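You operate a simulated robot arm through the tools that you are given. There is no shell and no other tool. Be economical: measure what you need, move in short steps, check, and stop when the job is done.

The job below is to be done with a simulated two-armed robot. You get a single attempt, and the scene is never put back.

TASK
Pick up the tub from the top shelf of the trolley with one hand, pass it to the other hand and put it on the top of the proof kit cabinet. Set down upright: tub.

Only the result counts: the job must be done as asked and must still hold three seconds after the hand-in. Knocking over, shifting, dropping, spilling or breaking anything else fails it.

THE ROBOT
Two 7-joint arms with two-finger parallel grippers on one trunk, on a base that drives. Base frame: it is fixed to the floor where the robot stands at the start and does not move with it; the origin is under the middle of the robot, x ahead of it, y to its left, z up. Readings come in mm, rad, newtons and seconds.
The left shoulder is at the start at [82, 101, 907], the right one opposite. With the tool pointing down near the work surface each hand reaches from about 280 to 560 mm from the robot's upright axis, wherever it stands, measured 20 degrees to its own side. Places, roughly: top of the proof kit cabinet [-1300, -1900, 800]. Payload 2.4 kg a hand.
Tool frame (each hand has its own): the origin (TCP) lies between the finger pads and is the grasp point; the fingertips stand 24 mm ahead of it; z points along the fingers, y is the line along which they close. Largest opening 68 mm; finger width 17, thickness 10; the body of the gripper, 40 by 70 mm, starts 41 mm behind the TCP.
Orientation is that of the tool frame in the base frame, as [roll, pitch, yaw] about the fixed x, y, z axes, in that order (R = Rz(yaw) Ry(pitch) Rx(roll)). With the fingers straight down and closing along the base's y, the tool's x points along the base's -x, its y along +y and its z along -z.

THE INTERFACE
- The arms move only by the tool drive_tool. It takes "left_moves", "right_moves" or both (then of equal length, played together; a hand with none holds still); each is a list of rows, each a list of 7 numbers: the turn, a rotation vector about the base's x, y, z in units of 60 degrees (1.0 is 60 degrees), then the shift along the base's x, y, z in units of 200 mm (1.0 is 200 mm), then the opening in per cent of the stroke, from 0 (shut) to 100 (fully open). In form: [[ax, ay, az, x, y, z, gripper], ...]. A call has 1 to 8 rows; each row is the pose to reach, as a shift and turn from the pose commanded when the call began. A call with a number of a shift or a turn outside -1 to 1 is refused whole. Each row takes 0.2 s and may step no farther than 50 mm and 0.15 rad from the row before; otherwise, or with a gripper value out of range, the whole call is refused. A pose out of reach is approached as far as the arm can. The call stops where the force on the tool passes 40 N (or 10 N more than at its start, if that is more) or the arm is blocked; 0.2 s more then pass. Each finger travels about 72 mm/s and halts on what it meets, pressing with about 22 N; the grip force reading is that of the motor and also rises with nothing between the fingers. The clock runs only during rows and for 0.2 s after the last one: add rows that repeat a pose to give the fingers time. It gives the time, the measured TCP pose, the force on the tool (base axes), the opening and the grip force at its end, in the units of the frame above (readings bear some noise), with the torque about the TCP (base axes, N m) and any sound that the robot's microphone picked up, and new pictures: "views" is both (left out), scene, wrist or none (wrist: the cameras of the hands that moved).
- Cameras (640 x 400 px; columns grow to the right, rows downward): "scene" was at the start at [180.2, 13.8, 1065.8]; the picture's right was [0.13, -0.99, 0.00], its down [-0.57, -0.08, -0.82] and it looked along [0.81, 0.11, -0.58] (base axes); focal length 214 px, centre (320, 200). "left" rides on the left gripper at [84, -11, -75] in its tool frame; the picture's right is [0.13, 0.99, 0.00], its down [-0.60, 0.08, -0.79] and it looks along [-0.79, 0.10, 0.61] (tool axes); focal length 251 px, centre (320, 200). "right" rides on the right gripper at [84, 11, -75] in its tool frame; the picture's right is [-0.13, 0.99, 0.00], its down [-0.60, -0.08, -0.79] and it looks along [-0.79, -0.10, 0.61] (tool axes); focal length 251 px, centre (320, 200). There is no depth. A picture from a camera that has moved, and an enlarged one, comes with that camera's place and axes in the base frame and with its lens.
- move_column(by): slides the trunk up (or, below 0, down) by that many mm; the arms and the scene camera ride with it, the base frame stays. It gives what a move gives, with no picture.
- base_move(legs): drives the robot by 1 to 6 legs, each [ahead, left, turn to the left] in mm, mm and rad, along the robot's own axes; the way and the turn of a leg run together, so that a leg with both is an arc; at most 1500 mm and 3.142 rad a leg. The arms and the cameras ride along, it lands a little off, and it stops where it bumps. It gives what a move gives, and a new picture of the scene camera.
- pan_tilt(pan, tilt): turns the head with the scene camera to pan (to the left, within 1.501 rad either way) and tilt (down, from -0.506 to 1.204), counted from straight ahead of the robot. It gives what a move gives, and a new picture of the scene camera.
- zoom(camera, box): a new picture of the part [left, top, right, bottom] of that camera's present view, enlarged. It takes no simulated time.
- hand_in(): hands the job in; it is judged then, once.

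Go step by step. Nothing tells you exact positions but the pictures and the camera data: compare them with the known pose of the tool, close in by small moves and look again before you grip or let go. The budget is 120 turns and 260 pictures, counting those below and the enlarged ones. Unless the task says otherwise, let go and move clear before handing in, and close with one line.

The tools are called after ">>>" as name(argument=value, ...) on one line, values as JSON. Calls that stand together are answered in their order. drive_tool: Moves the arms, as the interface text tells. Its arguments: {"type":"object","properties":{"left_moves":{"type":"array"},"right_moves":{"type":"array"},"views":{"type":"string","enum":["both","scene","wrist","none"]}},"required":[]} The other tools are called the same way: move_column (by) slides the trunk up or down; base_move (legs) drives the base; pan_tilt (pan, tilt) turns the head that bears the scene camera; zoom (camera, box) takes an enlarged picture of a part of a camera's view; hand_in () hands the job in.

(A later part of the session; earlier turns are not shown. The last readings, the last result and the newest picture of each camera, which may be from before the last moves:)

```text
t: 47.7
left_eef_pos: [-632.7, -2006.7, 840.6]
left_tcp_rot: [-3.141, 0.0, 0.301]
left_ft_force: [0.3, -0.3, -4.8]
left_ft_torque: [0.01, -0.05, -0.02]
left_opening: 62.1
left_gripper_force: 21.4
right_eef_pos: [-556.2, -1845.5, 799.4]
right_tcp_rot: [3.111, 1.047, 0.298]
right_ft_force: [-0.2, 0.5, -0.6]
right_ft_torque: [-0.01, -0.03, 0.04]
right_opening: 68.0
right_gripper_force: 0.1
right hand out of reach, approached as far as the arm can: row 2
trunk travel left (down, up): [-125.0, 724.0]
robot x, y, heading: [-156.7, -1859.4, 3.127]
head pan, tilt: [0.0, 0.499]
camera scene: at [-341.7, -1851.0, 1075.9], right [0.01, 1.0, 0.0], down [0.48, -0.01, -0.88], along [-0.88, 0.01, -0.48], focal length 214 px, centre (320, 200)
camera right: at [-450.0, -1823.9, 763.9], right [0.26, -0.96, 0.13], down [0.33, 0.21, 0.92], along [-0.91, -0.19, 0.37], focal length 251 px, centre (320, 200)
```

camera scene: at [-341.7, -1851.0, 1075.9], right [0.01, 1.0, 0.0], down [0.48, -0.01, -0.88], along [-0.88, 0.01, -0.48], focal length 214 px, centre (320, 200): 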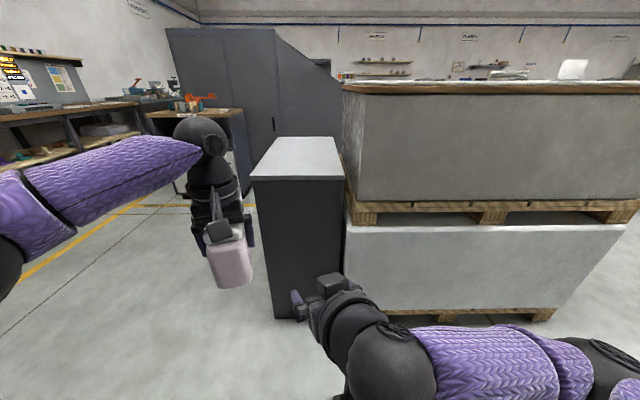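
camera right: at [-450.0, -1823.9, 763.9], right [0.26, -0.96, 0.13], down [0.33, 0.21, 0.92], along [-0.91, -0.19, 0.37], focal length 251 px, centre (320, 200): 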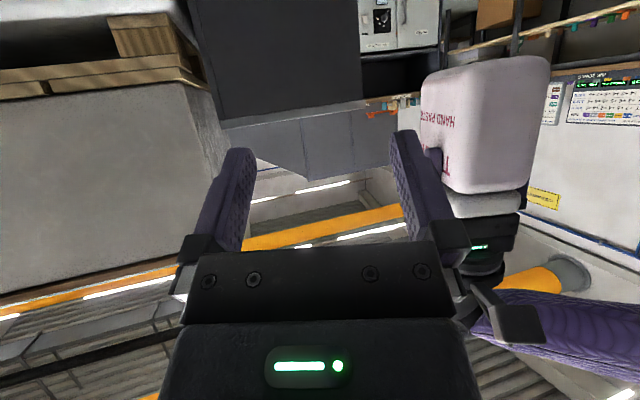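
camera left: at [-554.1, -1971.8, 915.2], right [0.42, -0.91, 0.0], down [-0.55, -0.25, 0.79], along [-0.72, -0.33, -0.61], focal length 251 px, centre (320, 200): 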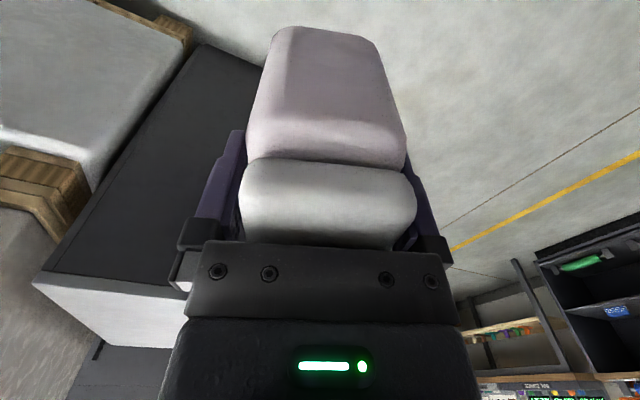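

>>> drive_tool(right_moves=[[-0.02, 0.06, 0, 0, -0.15, 0, 100], [-0.04, 0.12, 0, 0, -0.3, 0, 100], [-0.055, 0.18, 0, 0, -0.45, 0, 100], [-0.074, 0.239, 0, 0, -0.6, 0, 100], [-0.074, 0.239, 0, -0.02, -0.7, 0, 100], [-0.074, 0.239, 0, -0.02, -0.7, 0, 100]])

>>> zoom(camera="scene", box=[140, 190, 380, 340])

```text
t: 49.1
left_eef_pos: [-631.9, -2007.0, 840.1]
left_tcp_rot: [-3.141, 0.0, 0.302]
left_ft_force: [-0.4, 0.3, -3.5]
left_ft_torque: [0.01, -0.03, -0.02]
left_opening: 62.1
left_gripper_force: 22.2
right_eef_pos: [-559.0, -1986.2, 798.4]
right_tcp_rot: [3.111, 1.308, 0.298]
right_ft_force: [0.4, 0.3, -0.5]
right_ft_torque: [0.04, -0.03, 0.01]
right_opening: 67.9
right_gripper_force: 0.1
trunk travel left (down, up): [-125.0, 724.0]
robot x, y, heading: [-152.4, -1858.6, 3.129]
head pan, tilt: [0.0, 0.499]
camera scene: at [-341.7, -1851.2, 1075.9], right [0.01, 1.0, 0.0], down [0.48, -0.01, -0.88], along [-0.88, 0.01, -0.48], focal length 214 px, centre (320, 200)
camera right: at [-466.0, -1966.3, 738.5], right [0.29, -0.95, 0.13], down [0.55, 0.28, 0.79], along [-0.78, -0.15, 0.6], focal length 251 px, centre (320, 200)
```

scene: 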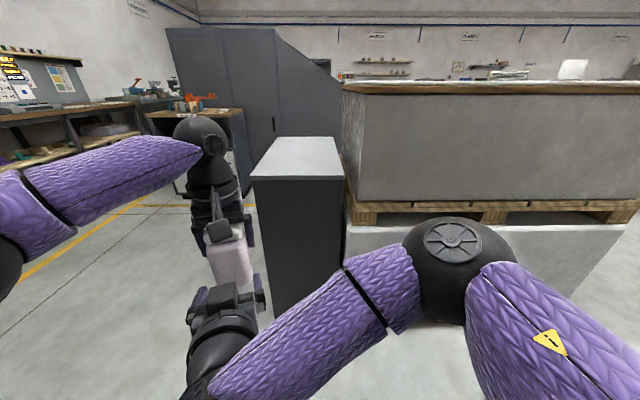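
right: 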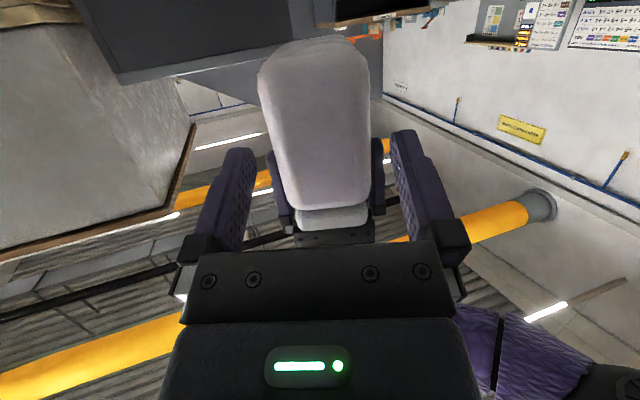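

```text
2.67 times, centred on (260, 265) of scene
camera zoom: at [-341.7, -1851.2, 1075.9], right [0.01, 1.0, 0.0], down [0.48, -0.01, -0.88], along [-0.88, 0.01, -0.48], focal length 572 px, centre (480, 27)
```

zoom: 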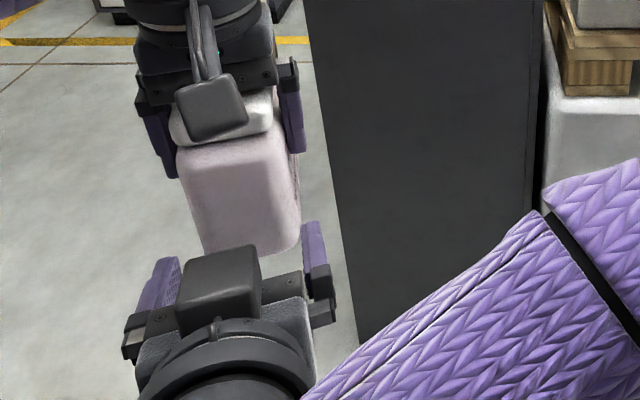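

The right hand is lined up behind the tub, about 2 mm off sideways and 1.4 degrees off in yaw. I'll correct both and move in part way.

>>> drive_tool(right_moves=[[0, 0, -0.025, -0.005, 0.005, 0.013, 100], [0, 0, -0.025, -0.053, -0.01, 0.013, 100], [0, 0, -0.025, -0.1, -0.025, 0.013, 100], [0, 0, -0.025, -0.148, -0.038, 0.013, 100], [0, 0, -0.025, -0.175, -0.046, 0.013, 100]])

>>> zoom(camera="scene", box=[140, 190, 300, 310])

```text
t: 50.3
left_eef_pos: [-630.8, -2007.2, 840.1]
left_tcp_rot: [3.141, 0.0, 0.301]
left_ft_force: [-0.3, 0.3, -4.6]
left_ft_torque: [0.03, -0.03, -0.01]
left_opening: 61.9
left_gripper_force: 22.2
right_eef_pos: [-594.3, -1992.9, 803.1]
right_tcp_rot: [3.112, 1.309, 0.276]
right_ft_force: [-0.3, -0.5, -0.9]
right_ft_torque: [0.01, 0.0, 0.0]
right_opening: 67.8
right_gripper_force: 0.0
trunk travel left (down, up): [-125.0, 724.0]
robot x, y, heading: [-156.2, -1858.5, 3.128]
head pan, tilt: [0.0, 0.499]
camera scene: at [-341.7, -1851.2, 1075.9], right [0.01, 1.0, 0.0], down [0.48, -0.01, -0.88], along [-0.88, 0.01, -0.48], focal length 214 px, centre (320, 200)
camera right: at [-500.9, -1977.2, 741.7], right [0.26, -0.96, 0.13], down [0.56, 0.26, 0.79], along [-0.79, -0.13, 0.6], focal length 251 px, centre (320, 200)
```

scene: 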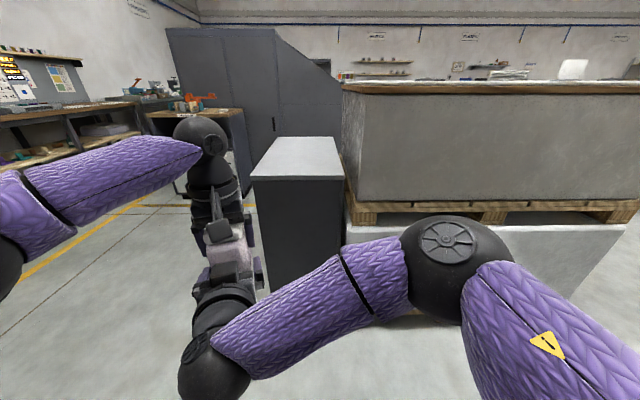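
right: 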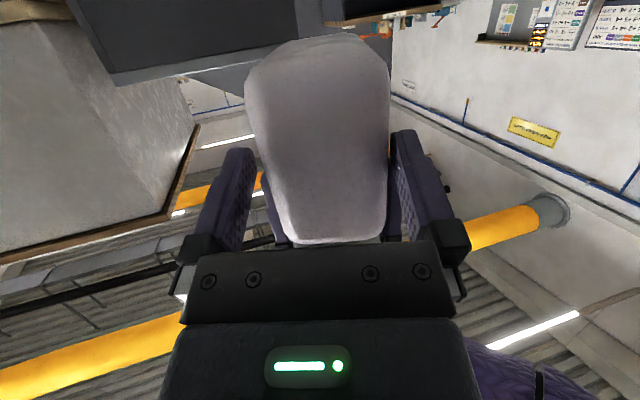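

```text
3.33 times, centred on (220, 250) of scene
camera zoom: at [-341.7, -1851.2, 1075.9], right [0.01, 1.0, 0.0], down [0.48, -0.01, -0.88], along [-0.88, 0.01, -0.48], focal length 715 px, centre (653, 33)
```

zoom: 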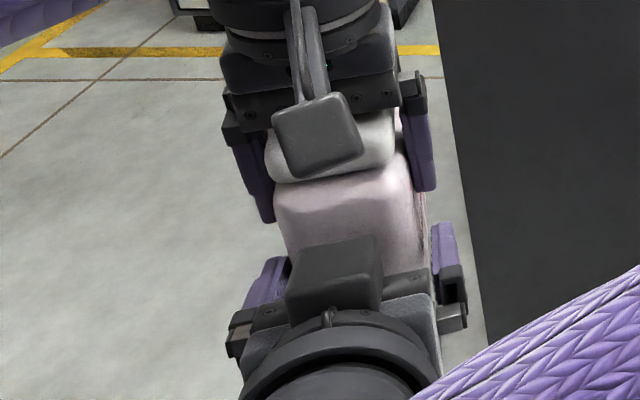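

The fingers straddle the tub evenly with no contact force. I'll move in the last 24 mm and close the right hand while the left still holds.

>>> drive_tool(right_moves=[[0, 0, 0, -0.04, -0.013, -0.005, 100], [0, 0, 0, -0.08, -0.027, -0.01, 100], [0, 0, 0, -0.113, -0.04, -0.01, 100], [0, 0, 0, -0.113, -0.04, -0.01, 100]])

```text
t: 51.3
left_eef_pos: [-632.1, -2007.6, 840.8]
left_tcp_rot: [3.14, -0.001, 0.302]
left_ft_force: [0.0, -0.6, -4.3]
left_ft_torque: [0.03, -0.06, -0.02]
left_opening: 62.0
left_gripper_force: 21.8
right_eef_pos: [-617.9, -2003.1, 800.4]
right_tcp_rot: [3.111, 1.308, 0.272]
right_ft_force: [0.5, -0.3, 0.0]
right_ft_torque: [0.01, 0.02, 0.02]
right_opening: 67.7
right_gripper_force: 0.0
trunk travel left (down, up): [-125.0, 724.0]
robot x, y, heading: [-153.7, -1853.9, 3.128]
head pan, tilt: [0.0, 0.499]
camera scene: at [-341.7, -1851.2, 1075.9], right [0.01, 1.0, 0.0], down [0.48, -0.01, -0.88], along [-0.88, 0.01, -0.48], focal length 214 px, centre (320, 200)
camera right: at [-523.0, -1986.0, 739.3], right [0.26, -0.96, 0.13], down [0.56, 0.26, 0.79], along [-0.79, -0.13, 0.6], focal length 251 px, centre (320, 200)
```

scene: 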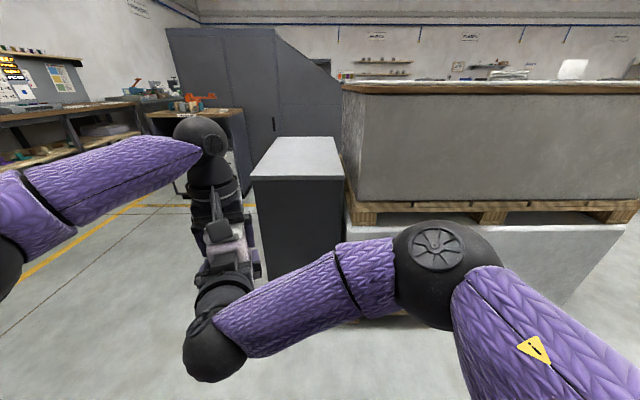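
right: 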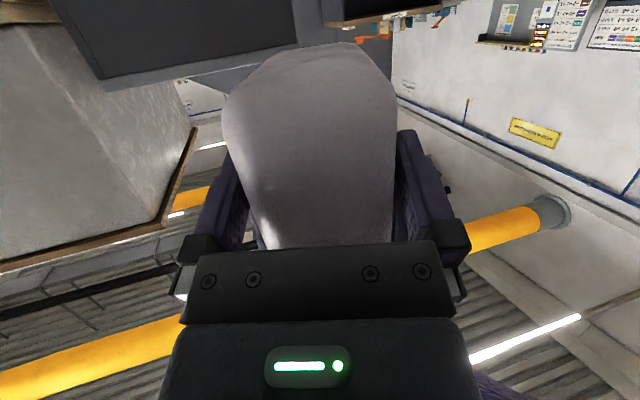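

>>> drive_tool(right_moves=[[0, 0, 0, 0, 0, 0, 60], [0, 0, 0, 0, 0, 0, 20], [0, 0, 0, 0, 0, 0, 20], [0, 0, 0, 0, 0, 0, 20]], views="wrist")

```text
t: 52.3
left_eef_pos: [-629.8, -2008.0, 840.4]
left_tcp_rot: [3.139, -0.001, 0.301]
left_ft_force: [-1.4, 3.4, -2.7]
left_ft_torque: [-0.37, -0.24, 0.33]
left_opening: 61.8
left_gripper_force: 21.4
right_eef_pos: [-617.0, -2002.7, 801.4]
right_tcp_rot: [3.111, 1.305, 0.274]
right_ft_force: [1.3, -2.9, 0.0]
right_ft_torque: [0.54, 0.34, -0.28]
right_opening: 62.1
right_gripper_force: 22.0
trunk travel left (down, up): [-125.0, 724.0]
robot x, y, heading: [-155.9, -1856.0, 3.128]
head pan, tilt: [0.0, 0.499]
camera right: at [-522.9, -1986.0, 739.3], right [0.26, -0.96, 0.13], down [0.56, 0.26, 0.79], along [-0.79, -0.13, 0.6], focal length 251 px, centre (320, 200)
```

right: 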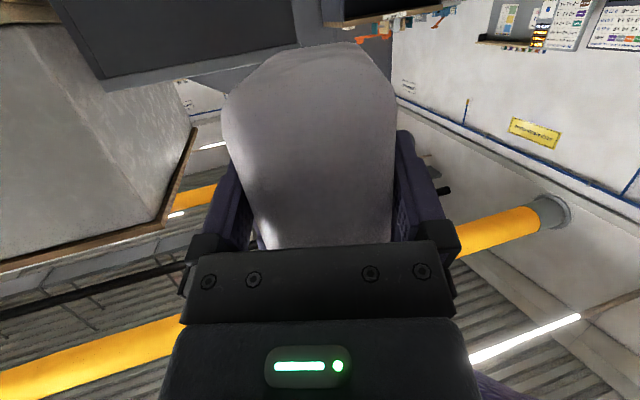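

Both hands now hold the tub, with only small forces between them. I'll open the left hand and raise it straight up off the tub.

>>> drive_tool(left_moves=[[0, 0, 0, 0, 0, 0, 60], [0, 0, 0, 0, 0, 0, 100], [0, 0, 0, 0, 0, 0, 100], [0, 0, 0, 0, 0, 0, 100], [0, 0, 0, 0, 0, 0, 100]])

```text
t: 53.5
left_eef_pos: [-631.4, -2006.4, 840.8]
left_tcp_rot: [-3.141, 0.0, 0.302]
left_ft_force: [0.5, -0.2, 0.6]
left_ft_torque: [-0.04, -0.02, -0.03]
left_opening: 68.0
left_gripper_force: 0.0
right_eef_pos: [-617.4, -2002.3, 800.1]
right_tcp_rot: [3.111, 1.306, 0.273]
right_ft_force: [0.1, 0.0, 1.4]
right_ft_torque: [0.03, -0.15, -0.01]
right_opening: 61.8
right_gripper_force: 22.4
trunk travel left (down, up): [-125.0, 724.0]
robot x, y, heading: [-155.8, -1857.8, 3.126]
head pan, tilt: [0.0, 0.499]
camera scene: at [-341.7, -1851.2, 1075.9], right [0.01, 1.0, 0.0], down [0.48, -0.01, -0.88], along [-0.88, 0.01, -0.48], focal length 214 px, centre (320, 200)
camera left: at [-554.2, -1971.9, 915.2], right [0.42, -0.91, 0.0], down [-0.55, -0.25, 0.79], along [-0.72, -0.33, -0.61], focal length 251 px, centre (320, 200)
```

scene: 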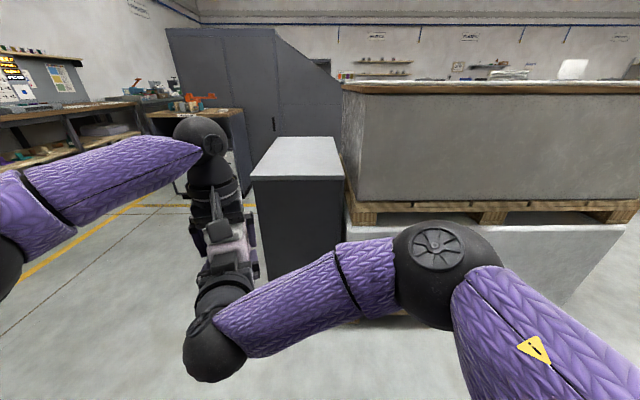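
left: 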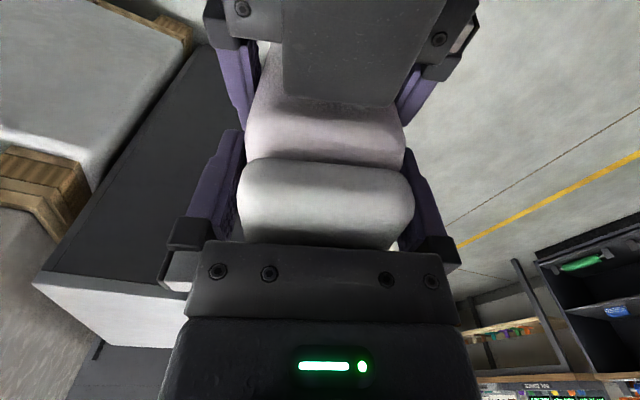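

>>> drive_tool(left_moves=[[0, 0, 0, 0, 0, 0.04, 100], [0, 0, 0, 0, 0, 0.08, 100], [0, 0, 0, 0, 0, 0.15, 100], [0, 0, 0, 0, 0, 0.25, 100]])

```text
t: 54.5
left_eef_pos: [-619.4, -2016.7, 887.5]
left_tcp_rot: [-3.141, 0.0, 0.301]
left_ft_force: [-2.1, 4.5, -0.8]
left_ft_torque: [0.08, 0.04, 0.09]
left_opening: 67.9
left_gripper_force: 0.2
left hand out of reach, approached as far as the arm can: row 2, 3, 4
right_eef_pos: [-618.5, -2001.2, 800.9]
right_tcp_rot: [3.11, 1.307, 0.269]
right_ft_force: [2.6, -3.7, -4.3]
right_ft_torque: [0.31, 0.09, -0.05]
right_opening: 64.9
right_gripper_force: 22.0
trunk travel left (down, up): [-125.0, 724.0]
robot x, y, heading: [-154.3, -1856.1, 3.131]
head pan, tilt: [0.0, 0.499]
camera scene: at [-341.7, -1851.1, 1075.9], right [0.01, 1.0, 0.0], down [0.48, -0.01, -0.88], along [-0.88, 0.01, -0.48], focal length 214 px, centre (320, 200)
camera left: at [-542.0, -1981.3, 961.9], right [0.42, -0.91, 0.0], down [-0.55, -0.25, 0.79], along [-0.72, -0.33, -0.61], focal length 251 px, centre (320, 200)
```

scene: 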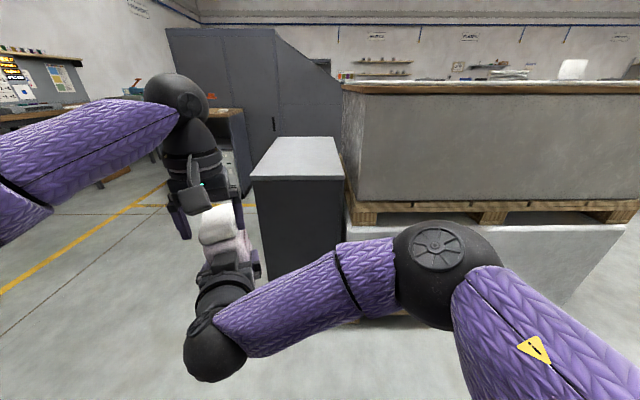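
left: 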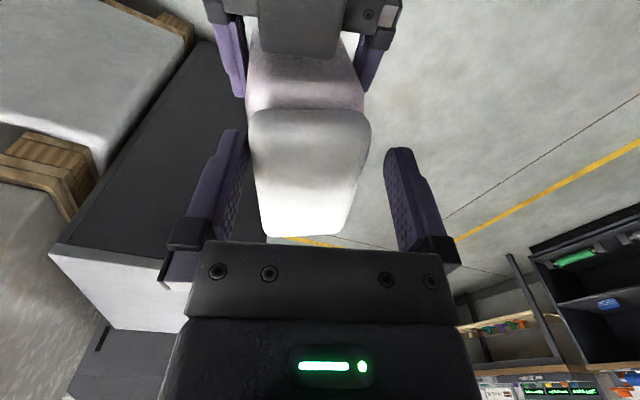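

The left hand hit its reach limit and drifted sideways, nudging the tub slightly in the right hand's grip. Its fingertips are almost clear of the lid, so I'll hold it still and lower the right hand out from under it.

>>> drive_tool(right_moves=[[0, 0, 0, 0, 0, -0.06, 10], [0, 0, 0, 0, 0, -0.12, 10], [0, 0, 0, 0, 0, -0.2, 10], [0, 0, 0, 0, 0, -0.3, 10], [0, 0, 0, 0, 0, -0.3, 10]])

>>> zoom(camera="scene", box=[140, 190, 300, 310])

>>> zoom(camera="left", box=[0, 0, 640, 400])

```text
t: 55.7
left_eef_pos: [-619.8, -2016.5, 887.2]
left_tcp_rot: [-3.14, 0.0, 0.303]
left_ft_force: [-0.6, -0.1, -0.6]
left_ft_torque: [0.03, -0.01, 0.0]
left_opening: 68.0
left_gripper_force: 0.1
right_eef_pos: [-618.0, -2003.1, 740.6]
right_tcp_rot: [3.111, 1.307, 0.272]
right_ft_force: [0.9, -0.4, -4.1]
right_ft_torque: [0.05, -0.13, -0.03]
right_opening: 62.5
right_gripper_force: 21.7
trunk travel left (down, up): [-125.0, 724.0]
robot x, y, heading: [-155.6, -1856.6, 3.126]
head pan, tilt: [0.0, 0.499]
camera scene: at [-341.7, -1851.2, 1075.9], right [0.01, 1.0, 0.0], down [0.48, -0.01, -0.88], along [-0.88, 0.01, -0.48], focal length 214 px, centre (320, 200)
camera right: at [-523.1, -1986.3, 679.6], right [0.26, -0.96, 0.13], down [0.56, 0.26, 0.79], along [-0.79, -0.13, 0.6], focal length 251 px, centre (320, 200)
```

scene: 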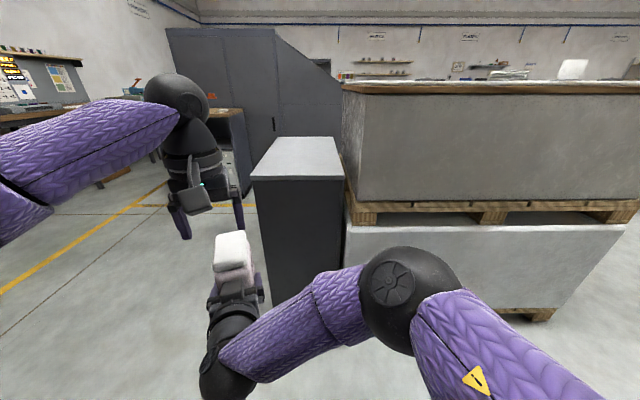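
right: 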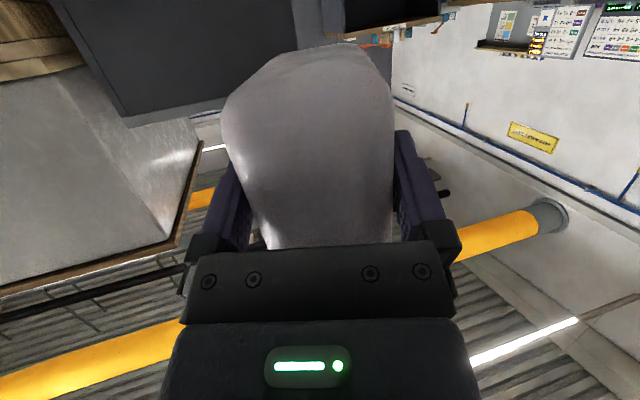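

```text
3.33 times, centred on (220, 250) of scene
camera zoom: at [-341.7, -1851.2, 1075.9], right [0.01, 1.0, 0.0], down [0.48, -0.01, -0.88], along [-0.88, 0.01, -0.48], focal length 715 px, centre (653, 33)
```

zoom: 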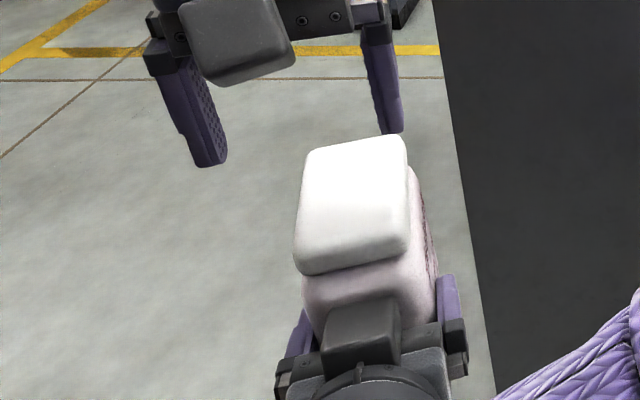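

```text
1.00 times, centred on (320, 200) of left (not enlarged: the box is as wide or as high as the picture)
camera zoom: at [-542.1, -1981.2, 961.6], right [0.42, -0.91, 0.0], down [-0.55, -0.25, 0.79], along [-0.72, -0.33, -0.61], focal length 251 px, centre (320, 200)
```

zoom: 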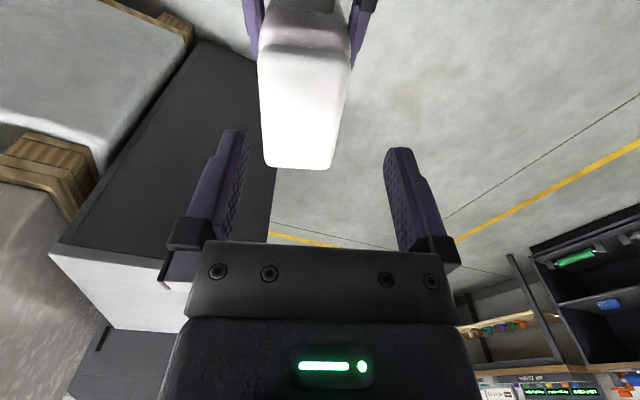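

The right hand now carries the tub on its own at 4 N, and it looks upright. I'll pull the left hand away to its own side and raise the tub above cabinet height.

>>> drive_tool(left_moves=[[0, 0, 0, 0.05, -0.15, 0.0, 100], [0, 0, 0, 0.12, -0.3, 0.0, 100], [0, 0, 0, 0.2, -0.45, 0, 100], [0, 0, 0, 0.3, -0.6, 0, 100], [0, 0, 0, 0.4, -0.7, 0, 100], [0, 0, 0, 0.4, -0.7, 0, 100], [0, 0, 0, 0.4, -0.7, 0, 100], [0, 0, 0, 0.4, -0.7, 0, 100]], right_moves=[[0, 0, 0, 0, 0, 0, 10], [0, 0, 0, 0, 0, 0, 10], [0, 0, 0, 0, 0, 0, 10], [0, 0, 0, 0, 0, 0.12, 10], [0, 0, 0, 0, 0, 0.24, 10], [0, 0, 0, 0, 0, 0.36, 10], [0, 0, 0, 0, 0, 0.48, 10], [0, 0, 0, 0, 0, 0.6, 10]], views="none")

>>> pan_tilt(pan=0.9, tilt=0.45)

```text
t: 57.5
left_eef_pos: [-538.7, -2156.2, 887.2]
left_tcp_rot: [3.141, 0.0, 0.302]
left_ft_force: [-0.4, 0.5, -0.3]
left_ft_torque: [0.02, -0.02, -0.01]
left_opening: 68.1
left_gripper_force: 0.0
right_eef_pos: [-619.0, -2001.7, 860.5]
right_tcp_rot: [3.11, 1.308, 0.271]
right_ft_force: [-0.2, -0.3, -4.3]
right_ft_torque: [0.02, -0.12, 0.03]
right_opening: 62.3
right_gripper_force: 21.9
trunk travel left (down, up): [-125.0, 724.0]
robot x, y, heading: [-154.6, -1857.5, 3.126]
head pan, tilt: [0.0, 0.499]
```

```text
t: 58.7
left_eef_pos: [-539.3, -2157.9, 886.5]
left_tcp_rot: [-3.141, -0.002, 0.303]
left_ft_force: [-0.5, 0.5, 1.0]
left_ft_torque: [-0.01, 0.0, 0.01]
left_opening: 68.0
left_gripper_force: 0.0
right_eef_pos: [-619.3, -2002.1, 860.9]
right_tcp_rot: [3.11, 1.307, 0.272]
right_ft_force: [0.8, 0.4, -4.4]
right_ft_torque: [0.02, -0.14, -0.02]
right_opening: 62.0
right_gripper_force: 22.1
trunk travel left (down, up): [-125.0, 724.0]
robot x, y, heading: [-154.1, -1856.0, 3.125]
head pan, tilt: [0.901, 0.45]
camera scene: at [-308.9, -1923.7, 1080.4], right [-0.77, 0.63, 0.0], down [0.28, 0.34, -0.9], along [-0.57, -0.7, -0.44], focal length 214 px, centre (320, 200)
```

scene: 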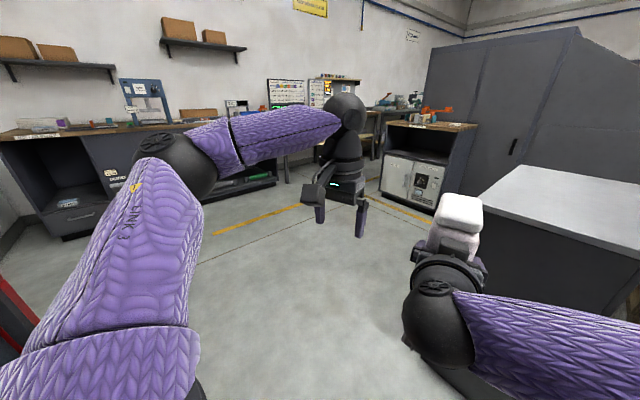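

The floor on the cabinet's left side is clear right back to the benches at y≈-4300. The tall pallet would crowd the right elbow from the front, so I'll approach from the cabinet's left side, facing +y. First I'll raise the trunk.

>>> move_column(by=80)

>>> base_move(legs=[[0, 843, 0], [785, 0, 0], [0, 0, -1.555]])

>>> pan_tilt(pan=0, tilt=0.6)

```text
t: 59.9
left_eef_pos: [-539.2, -2156.3, 967.3]
left_tcp_rot: [-3.141, -0.001, 0.303]
left_ft_force: [0.7, 0.8, -0.1]
left_ft_torque: [0.0, -0.02, 0.04]
left_opening: 68.0
left_gripper_force: 0.1
right_eef_pos: [-616.0, -2002.1, 940.2]
right_tcp_rot: [3.109, 1.306, 0.273]
right_ft_force: [0.4, -0.7, -3.7]
right_ft_torque: [0.06, -0.09, 0.02]
right_opening: 62.4
right_gripper_force: 22.0
trunk travel left (down, up): [-205.0, 645.0]
robot x, y, heading: [-154.1, -1853.8, 3.129]
head pan, tilt: [0.901, 0.45]
```

```text
t: 71.9
left_eef_pos: [-1245.4, -2311.2, 967.4]
left_tcp_rot: [3.14, 0.0, -1.253]
left_ft_force: [0.6, 0.1, 0.5]
left_ft_torque: [0.0, 0.0, 0.02]
left_opening: 68.2
left_gripper_force: 0.0
right_eef_pos: [-1092.2, -2229.9, 941.3]
right_tcp_rot: [3.109, 1.309, -1.279]
right_ft_force: [0.5, 0.2, -3.7]
right_ft_torque: [-0.13, -0.07, -0.01]
right_opening: 62.2
right_gripper_force: 21.9
trunk travel left (down, up): [-205.0, 645.0]
robot x, y, heading: [-939.5, -2691.2, 1.576]
head pan, tilt: [0.901, 0.45]
camera scene: at [-1012.6, -2560.6, 1162.5], right [0.62, 0.79, 0.0], down [0.34, -0.27, -0.9], along [-0.71, 0.56, -0.44], focal length 214 px, centre (320, 200)
```

scene: 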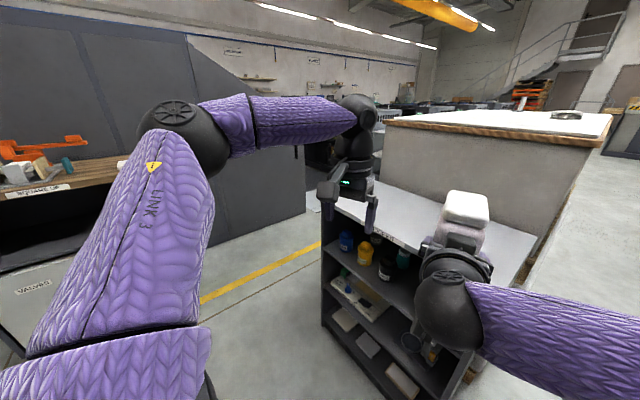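

```text
t: 73.1
left_eef_pos: [-1246.2, -2311.4, 967.8]
left_tcp_rot: [3.141, 0.0, -1.251]
left_ft_force: [-0.8, 0.0, 0.3]
left_ft_torque: [0.02, -0.01, -0.01]
left_opening: 68.3
left_gripper_force: 0.1
right_eef_pos: [-1091.8, -2231.5, 940.1]
right_tcp_rot: [3.111, 1.308, -1.28]
right_ft_force: [0.5, 0.9, -3.6]
right_ft_torque: [-0.12, -0.01, 0.02]
right_opening: 61.9
right_gripper_force: 22.1
trunk travel left (down, up): [-205.0, 645.0]
robot x, y, heading: [-939.3, -2693.3, 1.576]
head pan, tilt: [0.0, 0.6]
camera scene: at [-940.8, -2529.1, 1148.9], right [1.0, 0.0, 0.0], down [0.0, -0.57, -0.82], along [0.0, 0.82, -0.57], focal length 214 px, centre (320, 200)
```

scene: 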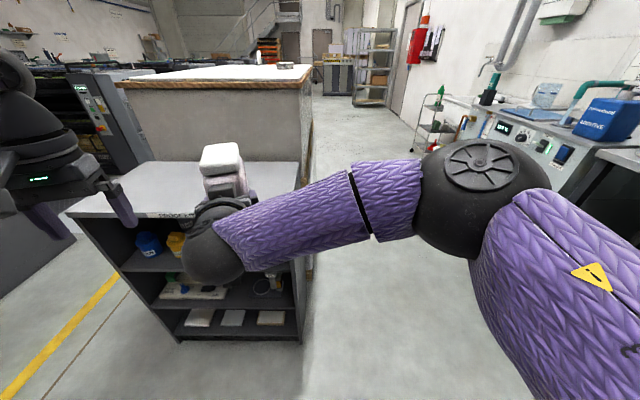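

I can see the cabinet's near top edge at about y≈-2090, and the top is clear. Before going in I'll check that the tub is upright, then drive forward to bring it over the edge.

>>> zoom(camera="scene", box=[140, 120, 300, 220])

>>> base_move(legs=[[190, 20, 0]])

>>> zoom(camera="right", box=[0, 0, 640, 400])

>>> zoom(camera="left", box=[0, 0, 640, 400])

```text
4.00 times, centred on (220, 170) of scene
camera zoom: at [-940.8, -2529.1, 1148.9], right [1.0, 0.0, 0.0], down [0.0, -0.57, -0.82], along [0.0, 0.82, -0.57], focal length 858 px, centre (720, 320)
```

zoom: 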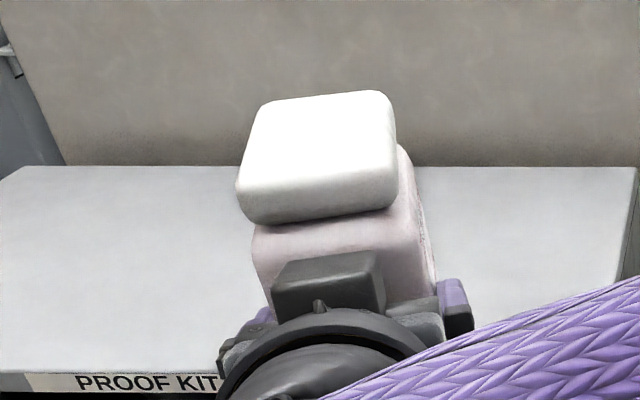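

```text
t: 74.7
left_eef_pos: [-1266.1, -2121.6, 968.0]
left_tcp_rot: [-3.141, -0.002, -1.253]
left_ft_force: [-0.1, 0.4, -0.6]
left_ft_torque: [-0.05, 0.0, -0.03]
left_opening: 68.0
left_gripper_force: 0.1
right_eef_pos: [-1112.8, -2040.3, 941.5]
right_tcp_rot: [3.111, 1.309, -1.282]
right_ft_force: [0.9, 0.2, -3.9]
right_ft_torque: [-0.12, -0.01, 0.01]
right_opening: 62.0
right_gripper_force: 22.2
trunk travel left (down, up): [-205.0, 645.0]
robot x, y, heading: [-959.5, -2501.0, 1.577]
head pan, tilt: [0.0, 0.6]
camera scene: at [-961.0, -2339.9, 1148.9], right [1.0, 0.0, 0.0], down [0.0, -0.57, -0.82], along [0.0, 0.82, -0.57], focal length 214 px, centre (320, 200)
```

scene: 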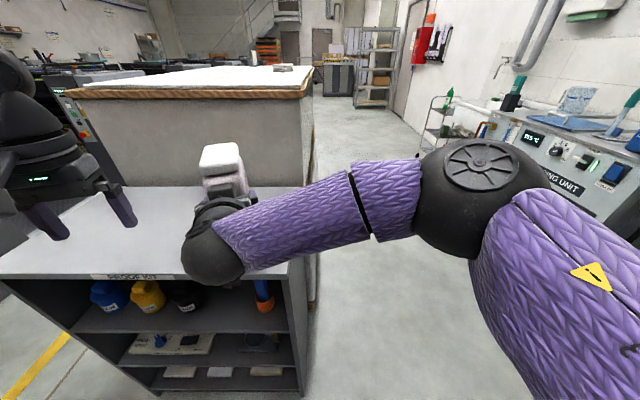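

```text
1.00 times, centred on (320, 200) of right (not enlarged: the box is as wide or as high as the picture)
camera zoom: at [-1092.9, -2135.3, 879.8], right [-0.95, -0.28, 0.13], down [0.27, -0.55, 0.79], along [-0.15, 0.79, 0.6], focal length 251 px, centre (320, 200)
```

zoom: 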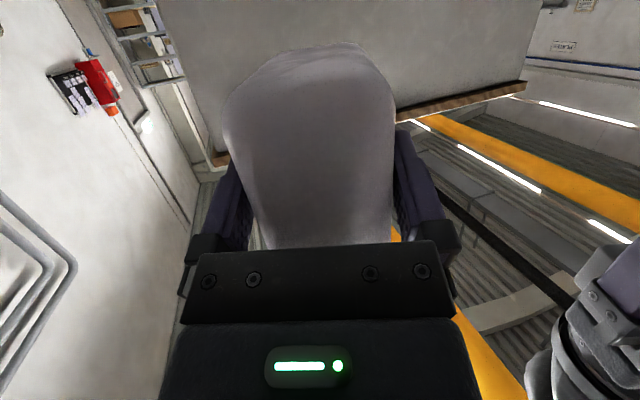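

```text
1.00 times, centred on (320, 200) of left (not enlarged: the box is as wide or as high as the picture)
camera zoom: at [-1228.6, -2198.9, 1042.0], right [-0.9, -0.43, 0.0], down [-0.26, 0.55, 0.79], along [-0.34, 0.71, -0.61], focal length 251 px, centre (320, 200)
```

zoom: 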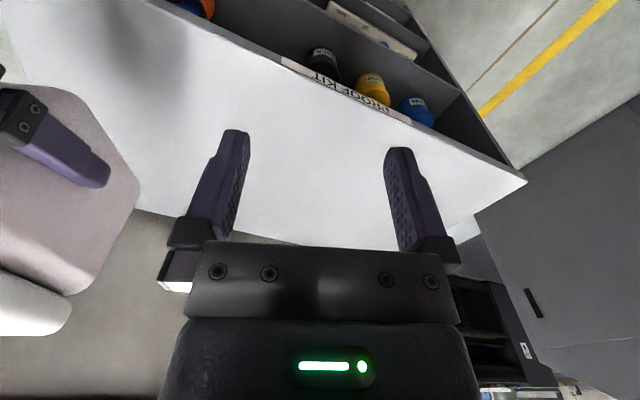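

The tub is over the cabinet top, about 20 mm in from the near edge and still upright in the grip. I'll lower it to just above the surface and look.

>>> drive_tool(right_moves=[[0, 0, 0, 0, 0.025, -0.1, 10], [0, 0, 0, 0, 0.025, -0.2, 10], [0, 0, 0, 0, 0.025, -0.3, 10], [0, 0, 0, 0, 0.025, -0.38, 10], [0, 0, 0, 0, 0.025, -0.38, 10]])

>>> zoom(camera="left", box=[0, 0, 320, 200])

```text
t: 75.9
left_eef_pos: [-1265.8, -2121.8, 967.4]
left_tcp_rot: [3.142, 0.002, -1.253]
left_ft_force: [-0.8, -0.7, -0.1]
left_ft_torque: [0.04, 0.0, -0.01]
left_opening: 68.1
left_gripper_force: 0.1
right_eef_pos: [-1112.8, -2036.5, 866.5]
right_tcp_rot: [3.11, 1.308, -1.284]
right_ft_force: [-0.6, -0.3, -3.7]
right_ft_torque: [-0.12, -0.01, 0.0]
right_opening: 62.4
right_gripper_force: 22.1
trunk travel left (down, up): [-205.0, 645.0]
robot x, y, heading: [-957.1, -2501.6, 1.576]
head pan, tilt: [0.0, 0.6]
camera scene: at [-961.0, -2340.0, 1148.9], right [1.0, 0.0, 0.0], down [0.0, -0.57, -0.82], along [0.0, 0.82, -0.57], focal length 214 px, centre (320, 200)
camera right: at [-1093.2, -2130.6, 804.4], right [-0.95, -0.28, 0.13], down [0.27, -0.55, 0.79], along [-0.15, 0.79, 0.6], focal length 251 px, centre (320, 200)
```

scene: 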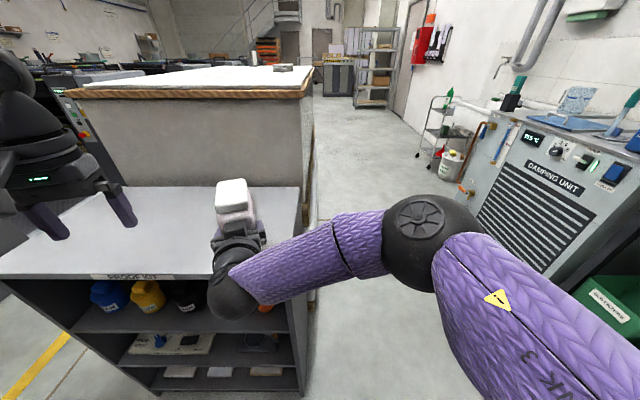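
right: 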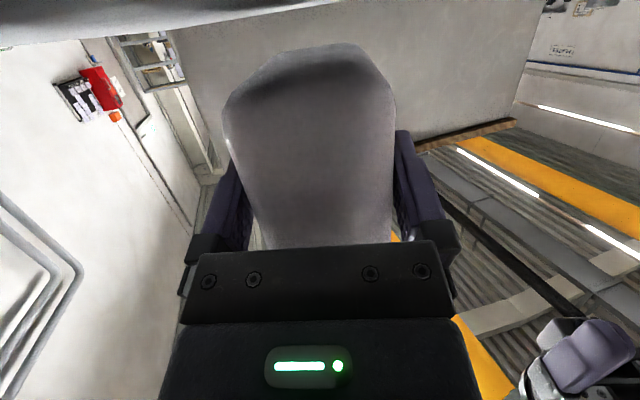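

```text
2.00 times, centred on (160, 100) of left
camera zoom: at [-1228.6, -2198.9, 1042.1], right [-0.9, -0.43, 0.0], down [-0.26, 0.55, 0.79], along [-0.34, 0.72, -0.61], focal length 503 px, centre (640, 400)
```

zoom: 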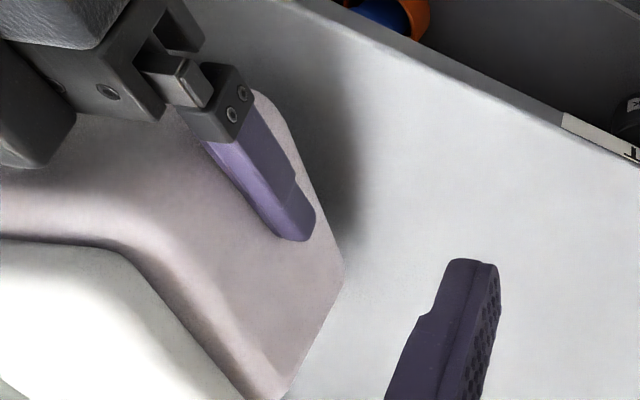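

>>> drive_tool(right_moves=[[0, 0, 0, 0, 0, -0.02, 10], [0, 0, 0, 0, 0, -0.04, 10], [0, 0, 0, 0, 0, -0.06, 10]], views="none")

>>> zoom(camera="left", box=[0, 0, 320, 200])

```text
t: 76.7
left_eef_pos: [-1264.8, -2123.3, 968.5]
left_tcp_rot: [-3.14, 0.0, -1.253]
left_ft_force: [-0.2, -0.7, 0.4]
left_ft_torque: [0.0, 0.02, -0.02]
left_opening: 67.8
left_gripper_force: 0.0
right_eef_pos: [-1112.8, -2036.8, 851.6]
right_tcp_rot: [3.113, 1.307, -1.282]
right_ft_force: [-0.4, 0.2, -4.6]
right_ft_torque: [-0.1, -0.04, 0.01]
right_opening: 62.2
right_gripper_force: 22.1
trunk travel left (down, up): [-205.0, 645.0]
robot x, y, heading: [-957.5, -2504.0, 1.57]
head pan, tilt: [0.0, 0.6]
```

```text
2.00 times, centred on (160, 100) of left
camera zoom: at [-1228.6, -2199.0, 1042.1], right [-0.9, -0.43, 0.0], down [-0.26, 0.55, 0.79], along [-0.34, 0.72, -0.61], focal length 503 px, centre (640, 400)
```

zoom: 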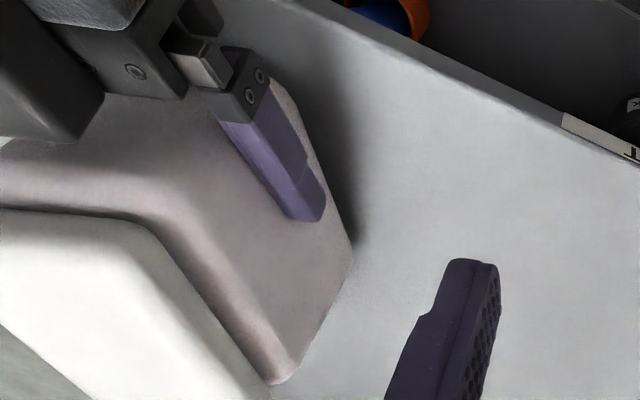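

>>> drive_tool(right_moves=[[0, 0, 0, 0, 0, -0.01, 10], [0, 0, 0, 0, 0, -0.02, 10]], views="none")

```text
t: 77.3
left_eef_pos: [-1264.5, -2121.8, 967.7]
left_tcp_rot: [3.141, -0.001, -1.253]
left_ft_force: [0.0, -1.0, -0.1]
left_ft_torque: [0.0, 0.0, 0.01]
left_opening: 67.9
left_gripper_force: 0.1
right_eef_pos: [-1112.6, -2036.1, 848.9]
right_tcp_rot: [3.109, 1.307, -1.283]
right_ft_force: [0.4, -0.2, -3.8]
right_ft_torque: [-0.15, -0.05, -0.01]
right_opening: 62.2
right_gripper_force: 22.4
trunk travel left (down, up): [-205.0, 645.0]
robot x, y, heading: [-957.4, -2499.4, 1.571]
head pan, tilt: [0.0, 0.6]
```

>>> drive_tool(right_moves=[[0, 0, 0, 0, 0, -0.01, 10], [0, 0, 0, 0, 0, -0.02, 10]], views="none")

>>> zoom(camera="left", box=[0, 0, 320, 200])

```text
t: 77.9
left_eef_pos: [-1266.1, -2123.5, 968.5]
left_tcp_rot: [-3.141, 0.0, -1.253]
left_ft_force: [-0.1, 0.0, 0.7]
left_ft_torque: [-0.02, 0.02, -0.02]
left_opening: 68.2
left_gripper_force: 0.1
right_eef_pos: [-1112.3, -2037.7, 845.6]
right_tcp_rot: [3.11, 1.308, -1.281]
right_ft_force: [0.9, -0.3, 0.5]
right_ft_torque: [0.21, 0.17, -0.03]
right_opening: 62.0
right_gripper_force: 21.8
trunk travel left (down, up): [-205.0, 645.0]
robot x, y, heading: [-958.6, -2502.2, 1.577]
head pan, tilt: [0.0, 0.6]
```

```text
2.00 times, centred on (160, 100) of left
camera zoom: at [-1228.3, -2199.3, 1042.4], right [-0.9, -0.43, 0.0], down [-0.26, 0.55, 0.79], along [-0.34, 0.72, -0.61], focal length 503 px, centre (640, 400)
```

zoom: 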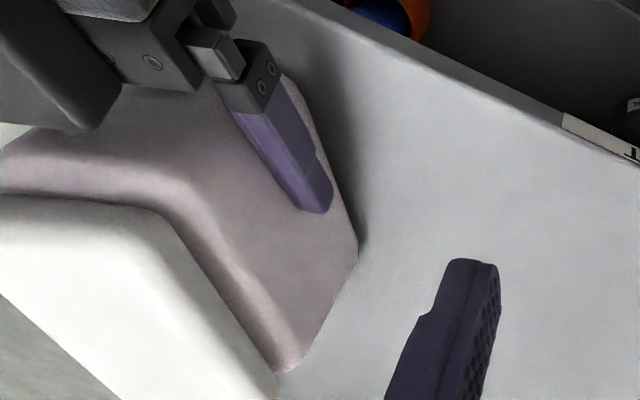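

The load has moved onto the cabinet, starting at the tub's far edge. I'll press 1.5 mm more to seat it flat, then open slowly.

>>> drive_tool(right_moves=[[0, 0, 0, 0, 0, -0.008, 10], [0, 0, 0, 0, 0, -0.008, 10]], views="none")

```text
t: 78.5
left_eef_pos: [-1265.4, -2121.9, 968.6]
left_tcp_rot: [-3.141, 0.003, -1.253]
left_ft_force: [0.3, 0.0, 0.0]
left_ft_torque: [-0.04, -0.02, -0.02]
left_opening: 68.0
left_gripper_force: 0.0
right_eef_pos: [-1112.6, -2036.8, 843.9]
right_tcp_rot: [3.11, 1.314, -1.283]
right_ft_force: [-1.3, 3.4, 17.3]
right_ft_torque: [0.02, -0.43, 0.03]
right_opening: 62.2
right_gripper_force: 22.1
trunk travel left (down, up): [-205.0, 645.0]
robot x, y, heading: [-958.7, -2497.7, 1.569]
head pan, tilt: [0.0, 0.6]
```

>>> drive_tool(right_moves=[[0, 0, 0, 0, 0, 0.004, 50], [0, 0, 0, 0, 0, 0.004, 95], [0, 0, 0, 0, 0, 0.004, 100], [0, 0, 0, 0, 0, 0.004, 100], [0, 0, 0, 0, 0, 0.004, 100]])

>>> zoom(camera="left", box=[0, 0, 320, 200])

>>> zoom(camera="scene", box=[160, 160, 320, 260])

```text
t: 79.7
left_eef_pos: [-1264.8, -2122.2, 967.9]
left_tcp_rot: [3.141, 0.0, -1.253]
left_ft_force: [-0.3, 0.1, -0.1]
left_ft_torque: [-0.02, 0.02, -0.01]
left_opening: 68.6
left_gripper_force: 0.1
right_eef_pos: [-1114.2, -2037.8, 844.0]
right_tcp_rot: [3.109, 1.308, -1.279]
right_ft_force: [0.6, -0.4, 0.7]
right_ft_torque: [0.02, -0.02, -0.01]
right_opening: 67.8
right_gripper_force: 0.0
trunk travel left (down, up): [-205.0, 645.0]
robot x, y, heading: [-956.5, -2501.1, 1.574]
head pan, tilt: [0.0, 0.6]
camera scene: at [-960.9, -2340.4, 1149.0], right [1.0, 0.0, 0.0], down [0.0, -0.57, -0.82], along [0.0, 0.82, -0.57], focal length 214 px, centre (320, 200)
camera right: at [-1093.1, -2131.1, 783.0], right [-0.95, -0.28, 0.13], down [0.27, -0.55, 0.79], along [-0.15, 0.79, 0.6], focal length 251 px, centre (320, 200)
```

scene: 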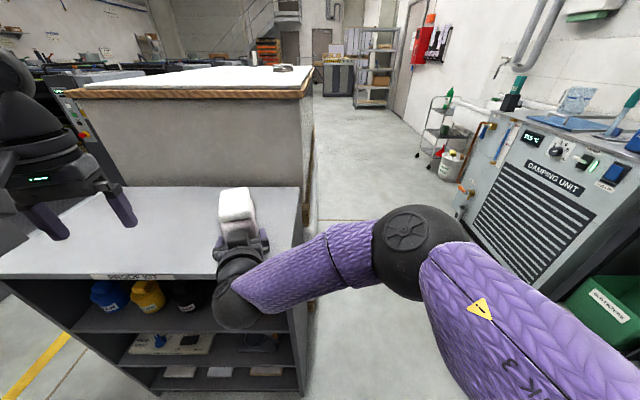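
right: 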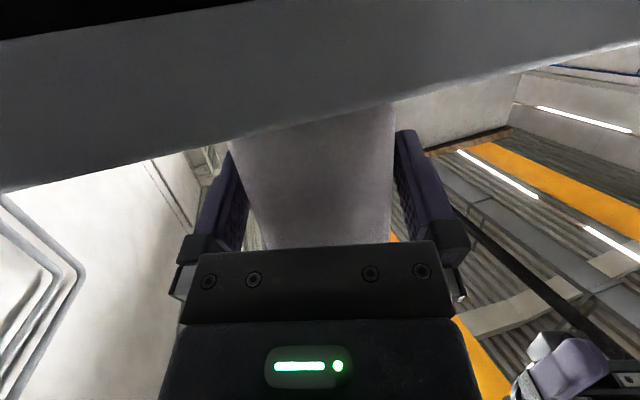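

```text
2.00 times, centred on (160, 100) of left
camera zoom: at [-1228.5, -2199.3, 1042.2], right [-0.9, -0.43, 0.0], down [-0.26, 0.55, 0.79], along [-0.34, 0.72, -0.61], focal length 503 px, centre (640, 400)
```

zoom: 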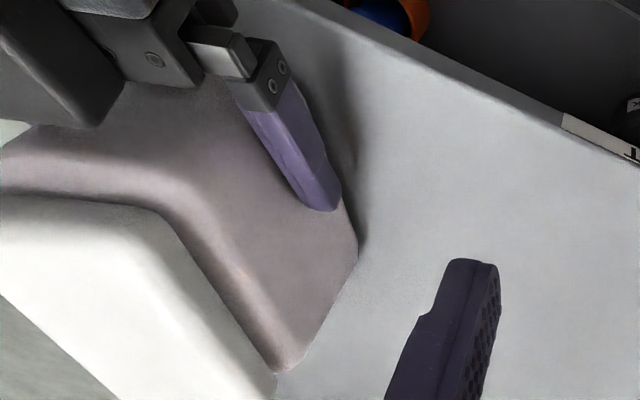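

```text
4.00 times, centred on (240, 210) of scene
camera zoom: at [-960.9, -2340.4, 1149.0], right [1.0, 0.0, 0.0], down [0.0, -0.57, -0.82], along [0.0, 0.82, -0.57], focal length 858 px, centre (640, 160)
```

zoom: 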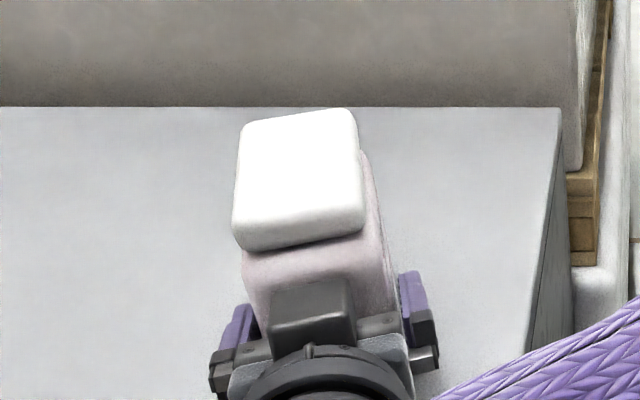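

The tub stands free and upright. I'll withdraw the right hand straight back along its finger direction.

>>> drive_tool(right_moves=[[0, 0, 0, 0.016, -0.047, 0, 100], [0, 0, 0, 0.04, -0.119, 0, 100], [0, 0, 0, 0.071, -0.214, 0, 100], [0, 0, 0, 0.103, -0.308, 0, 100]])

>>> zoom(camera="scene", box=[160, 160, 320, 260])

```text
t: 80.7
left_eef_pos: [-1264.8, -2122.6, 968.1]
left_tcp_rot: [-3.141, 0.0, -1.254]
left_ft_force: [-0.3, -0.1, -0.5]
left_ft_torque: [-0.01, 0.02, 0.01]
left_opening: 68.1
left_gripper_force: 0.0
right_eef_pos: [-1091.6, -2099.8, 842.3]
right_tcp_rot: [3.11, 1.306, -1.285]
right_ft_force: [0.8, 0.3, -0.1]
right_ft_torque: [0.01, 0.01, 0.01]
right_opening: 68.3
right_gripper_force: 0.1
trunk travel left (down, up): [-205.0, 645.0]
robot x, y, heading: [-957.9, -2500.2, 1.572]
head pan, tilt: [0.0, 0.6]
camera scene: at [-960.8, -2340.4, 1149.0], right [1.0, 0.0, 0.0], down [0.0, -0.57, -0.82], along [0.0, 0.82, -0.57], focal length 214 px, centre (320, 200)
camera right: at [-1072.6, -2193.3, 782.3], right [-0.95, -0.28, 0.13], down [0.27, -0.55, 0.79], along [-0.15, 0.79, 0.6], focal length 251 px, centre (320, 200)
```

scene: 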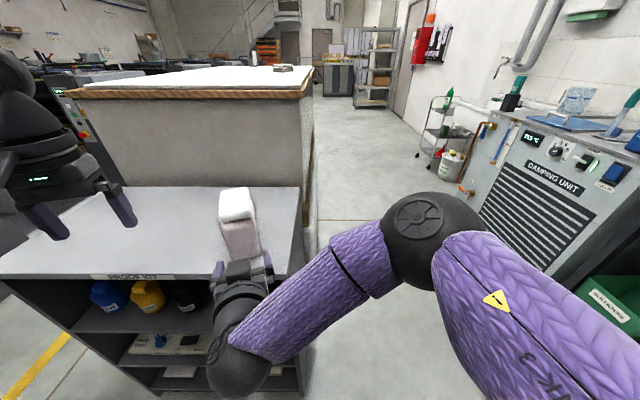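
right: 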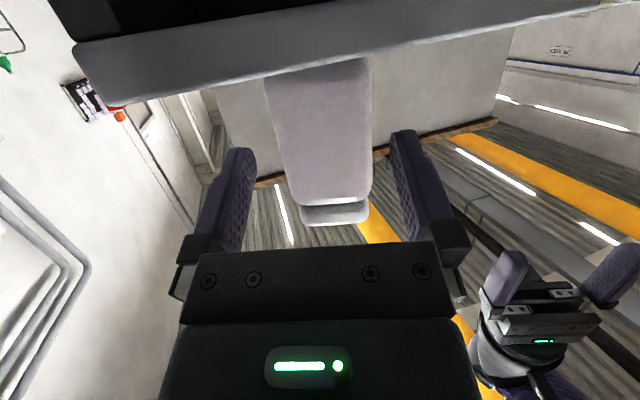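

```text
4.00 times, centred on (240, 210) of scene
camera zoom: at [-960.8, -2340.4, 1149.0], right [1.0, 0.0, 0.0], down [0.0, -0.57, -0.82], along [0.0, 0.82, -0.57], focal length 858 px, centre (640, 160)
```

zoom: 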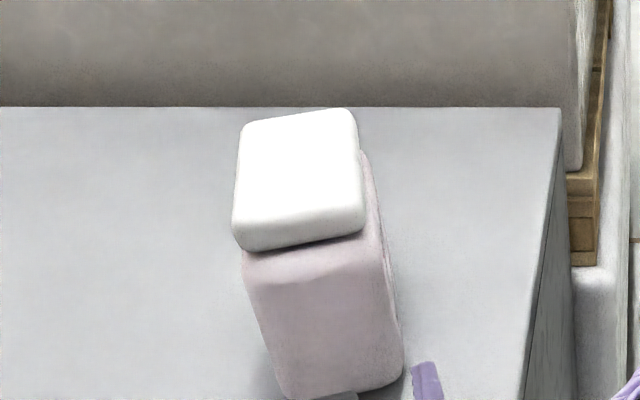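

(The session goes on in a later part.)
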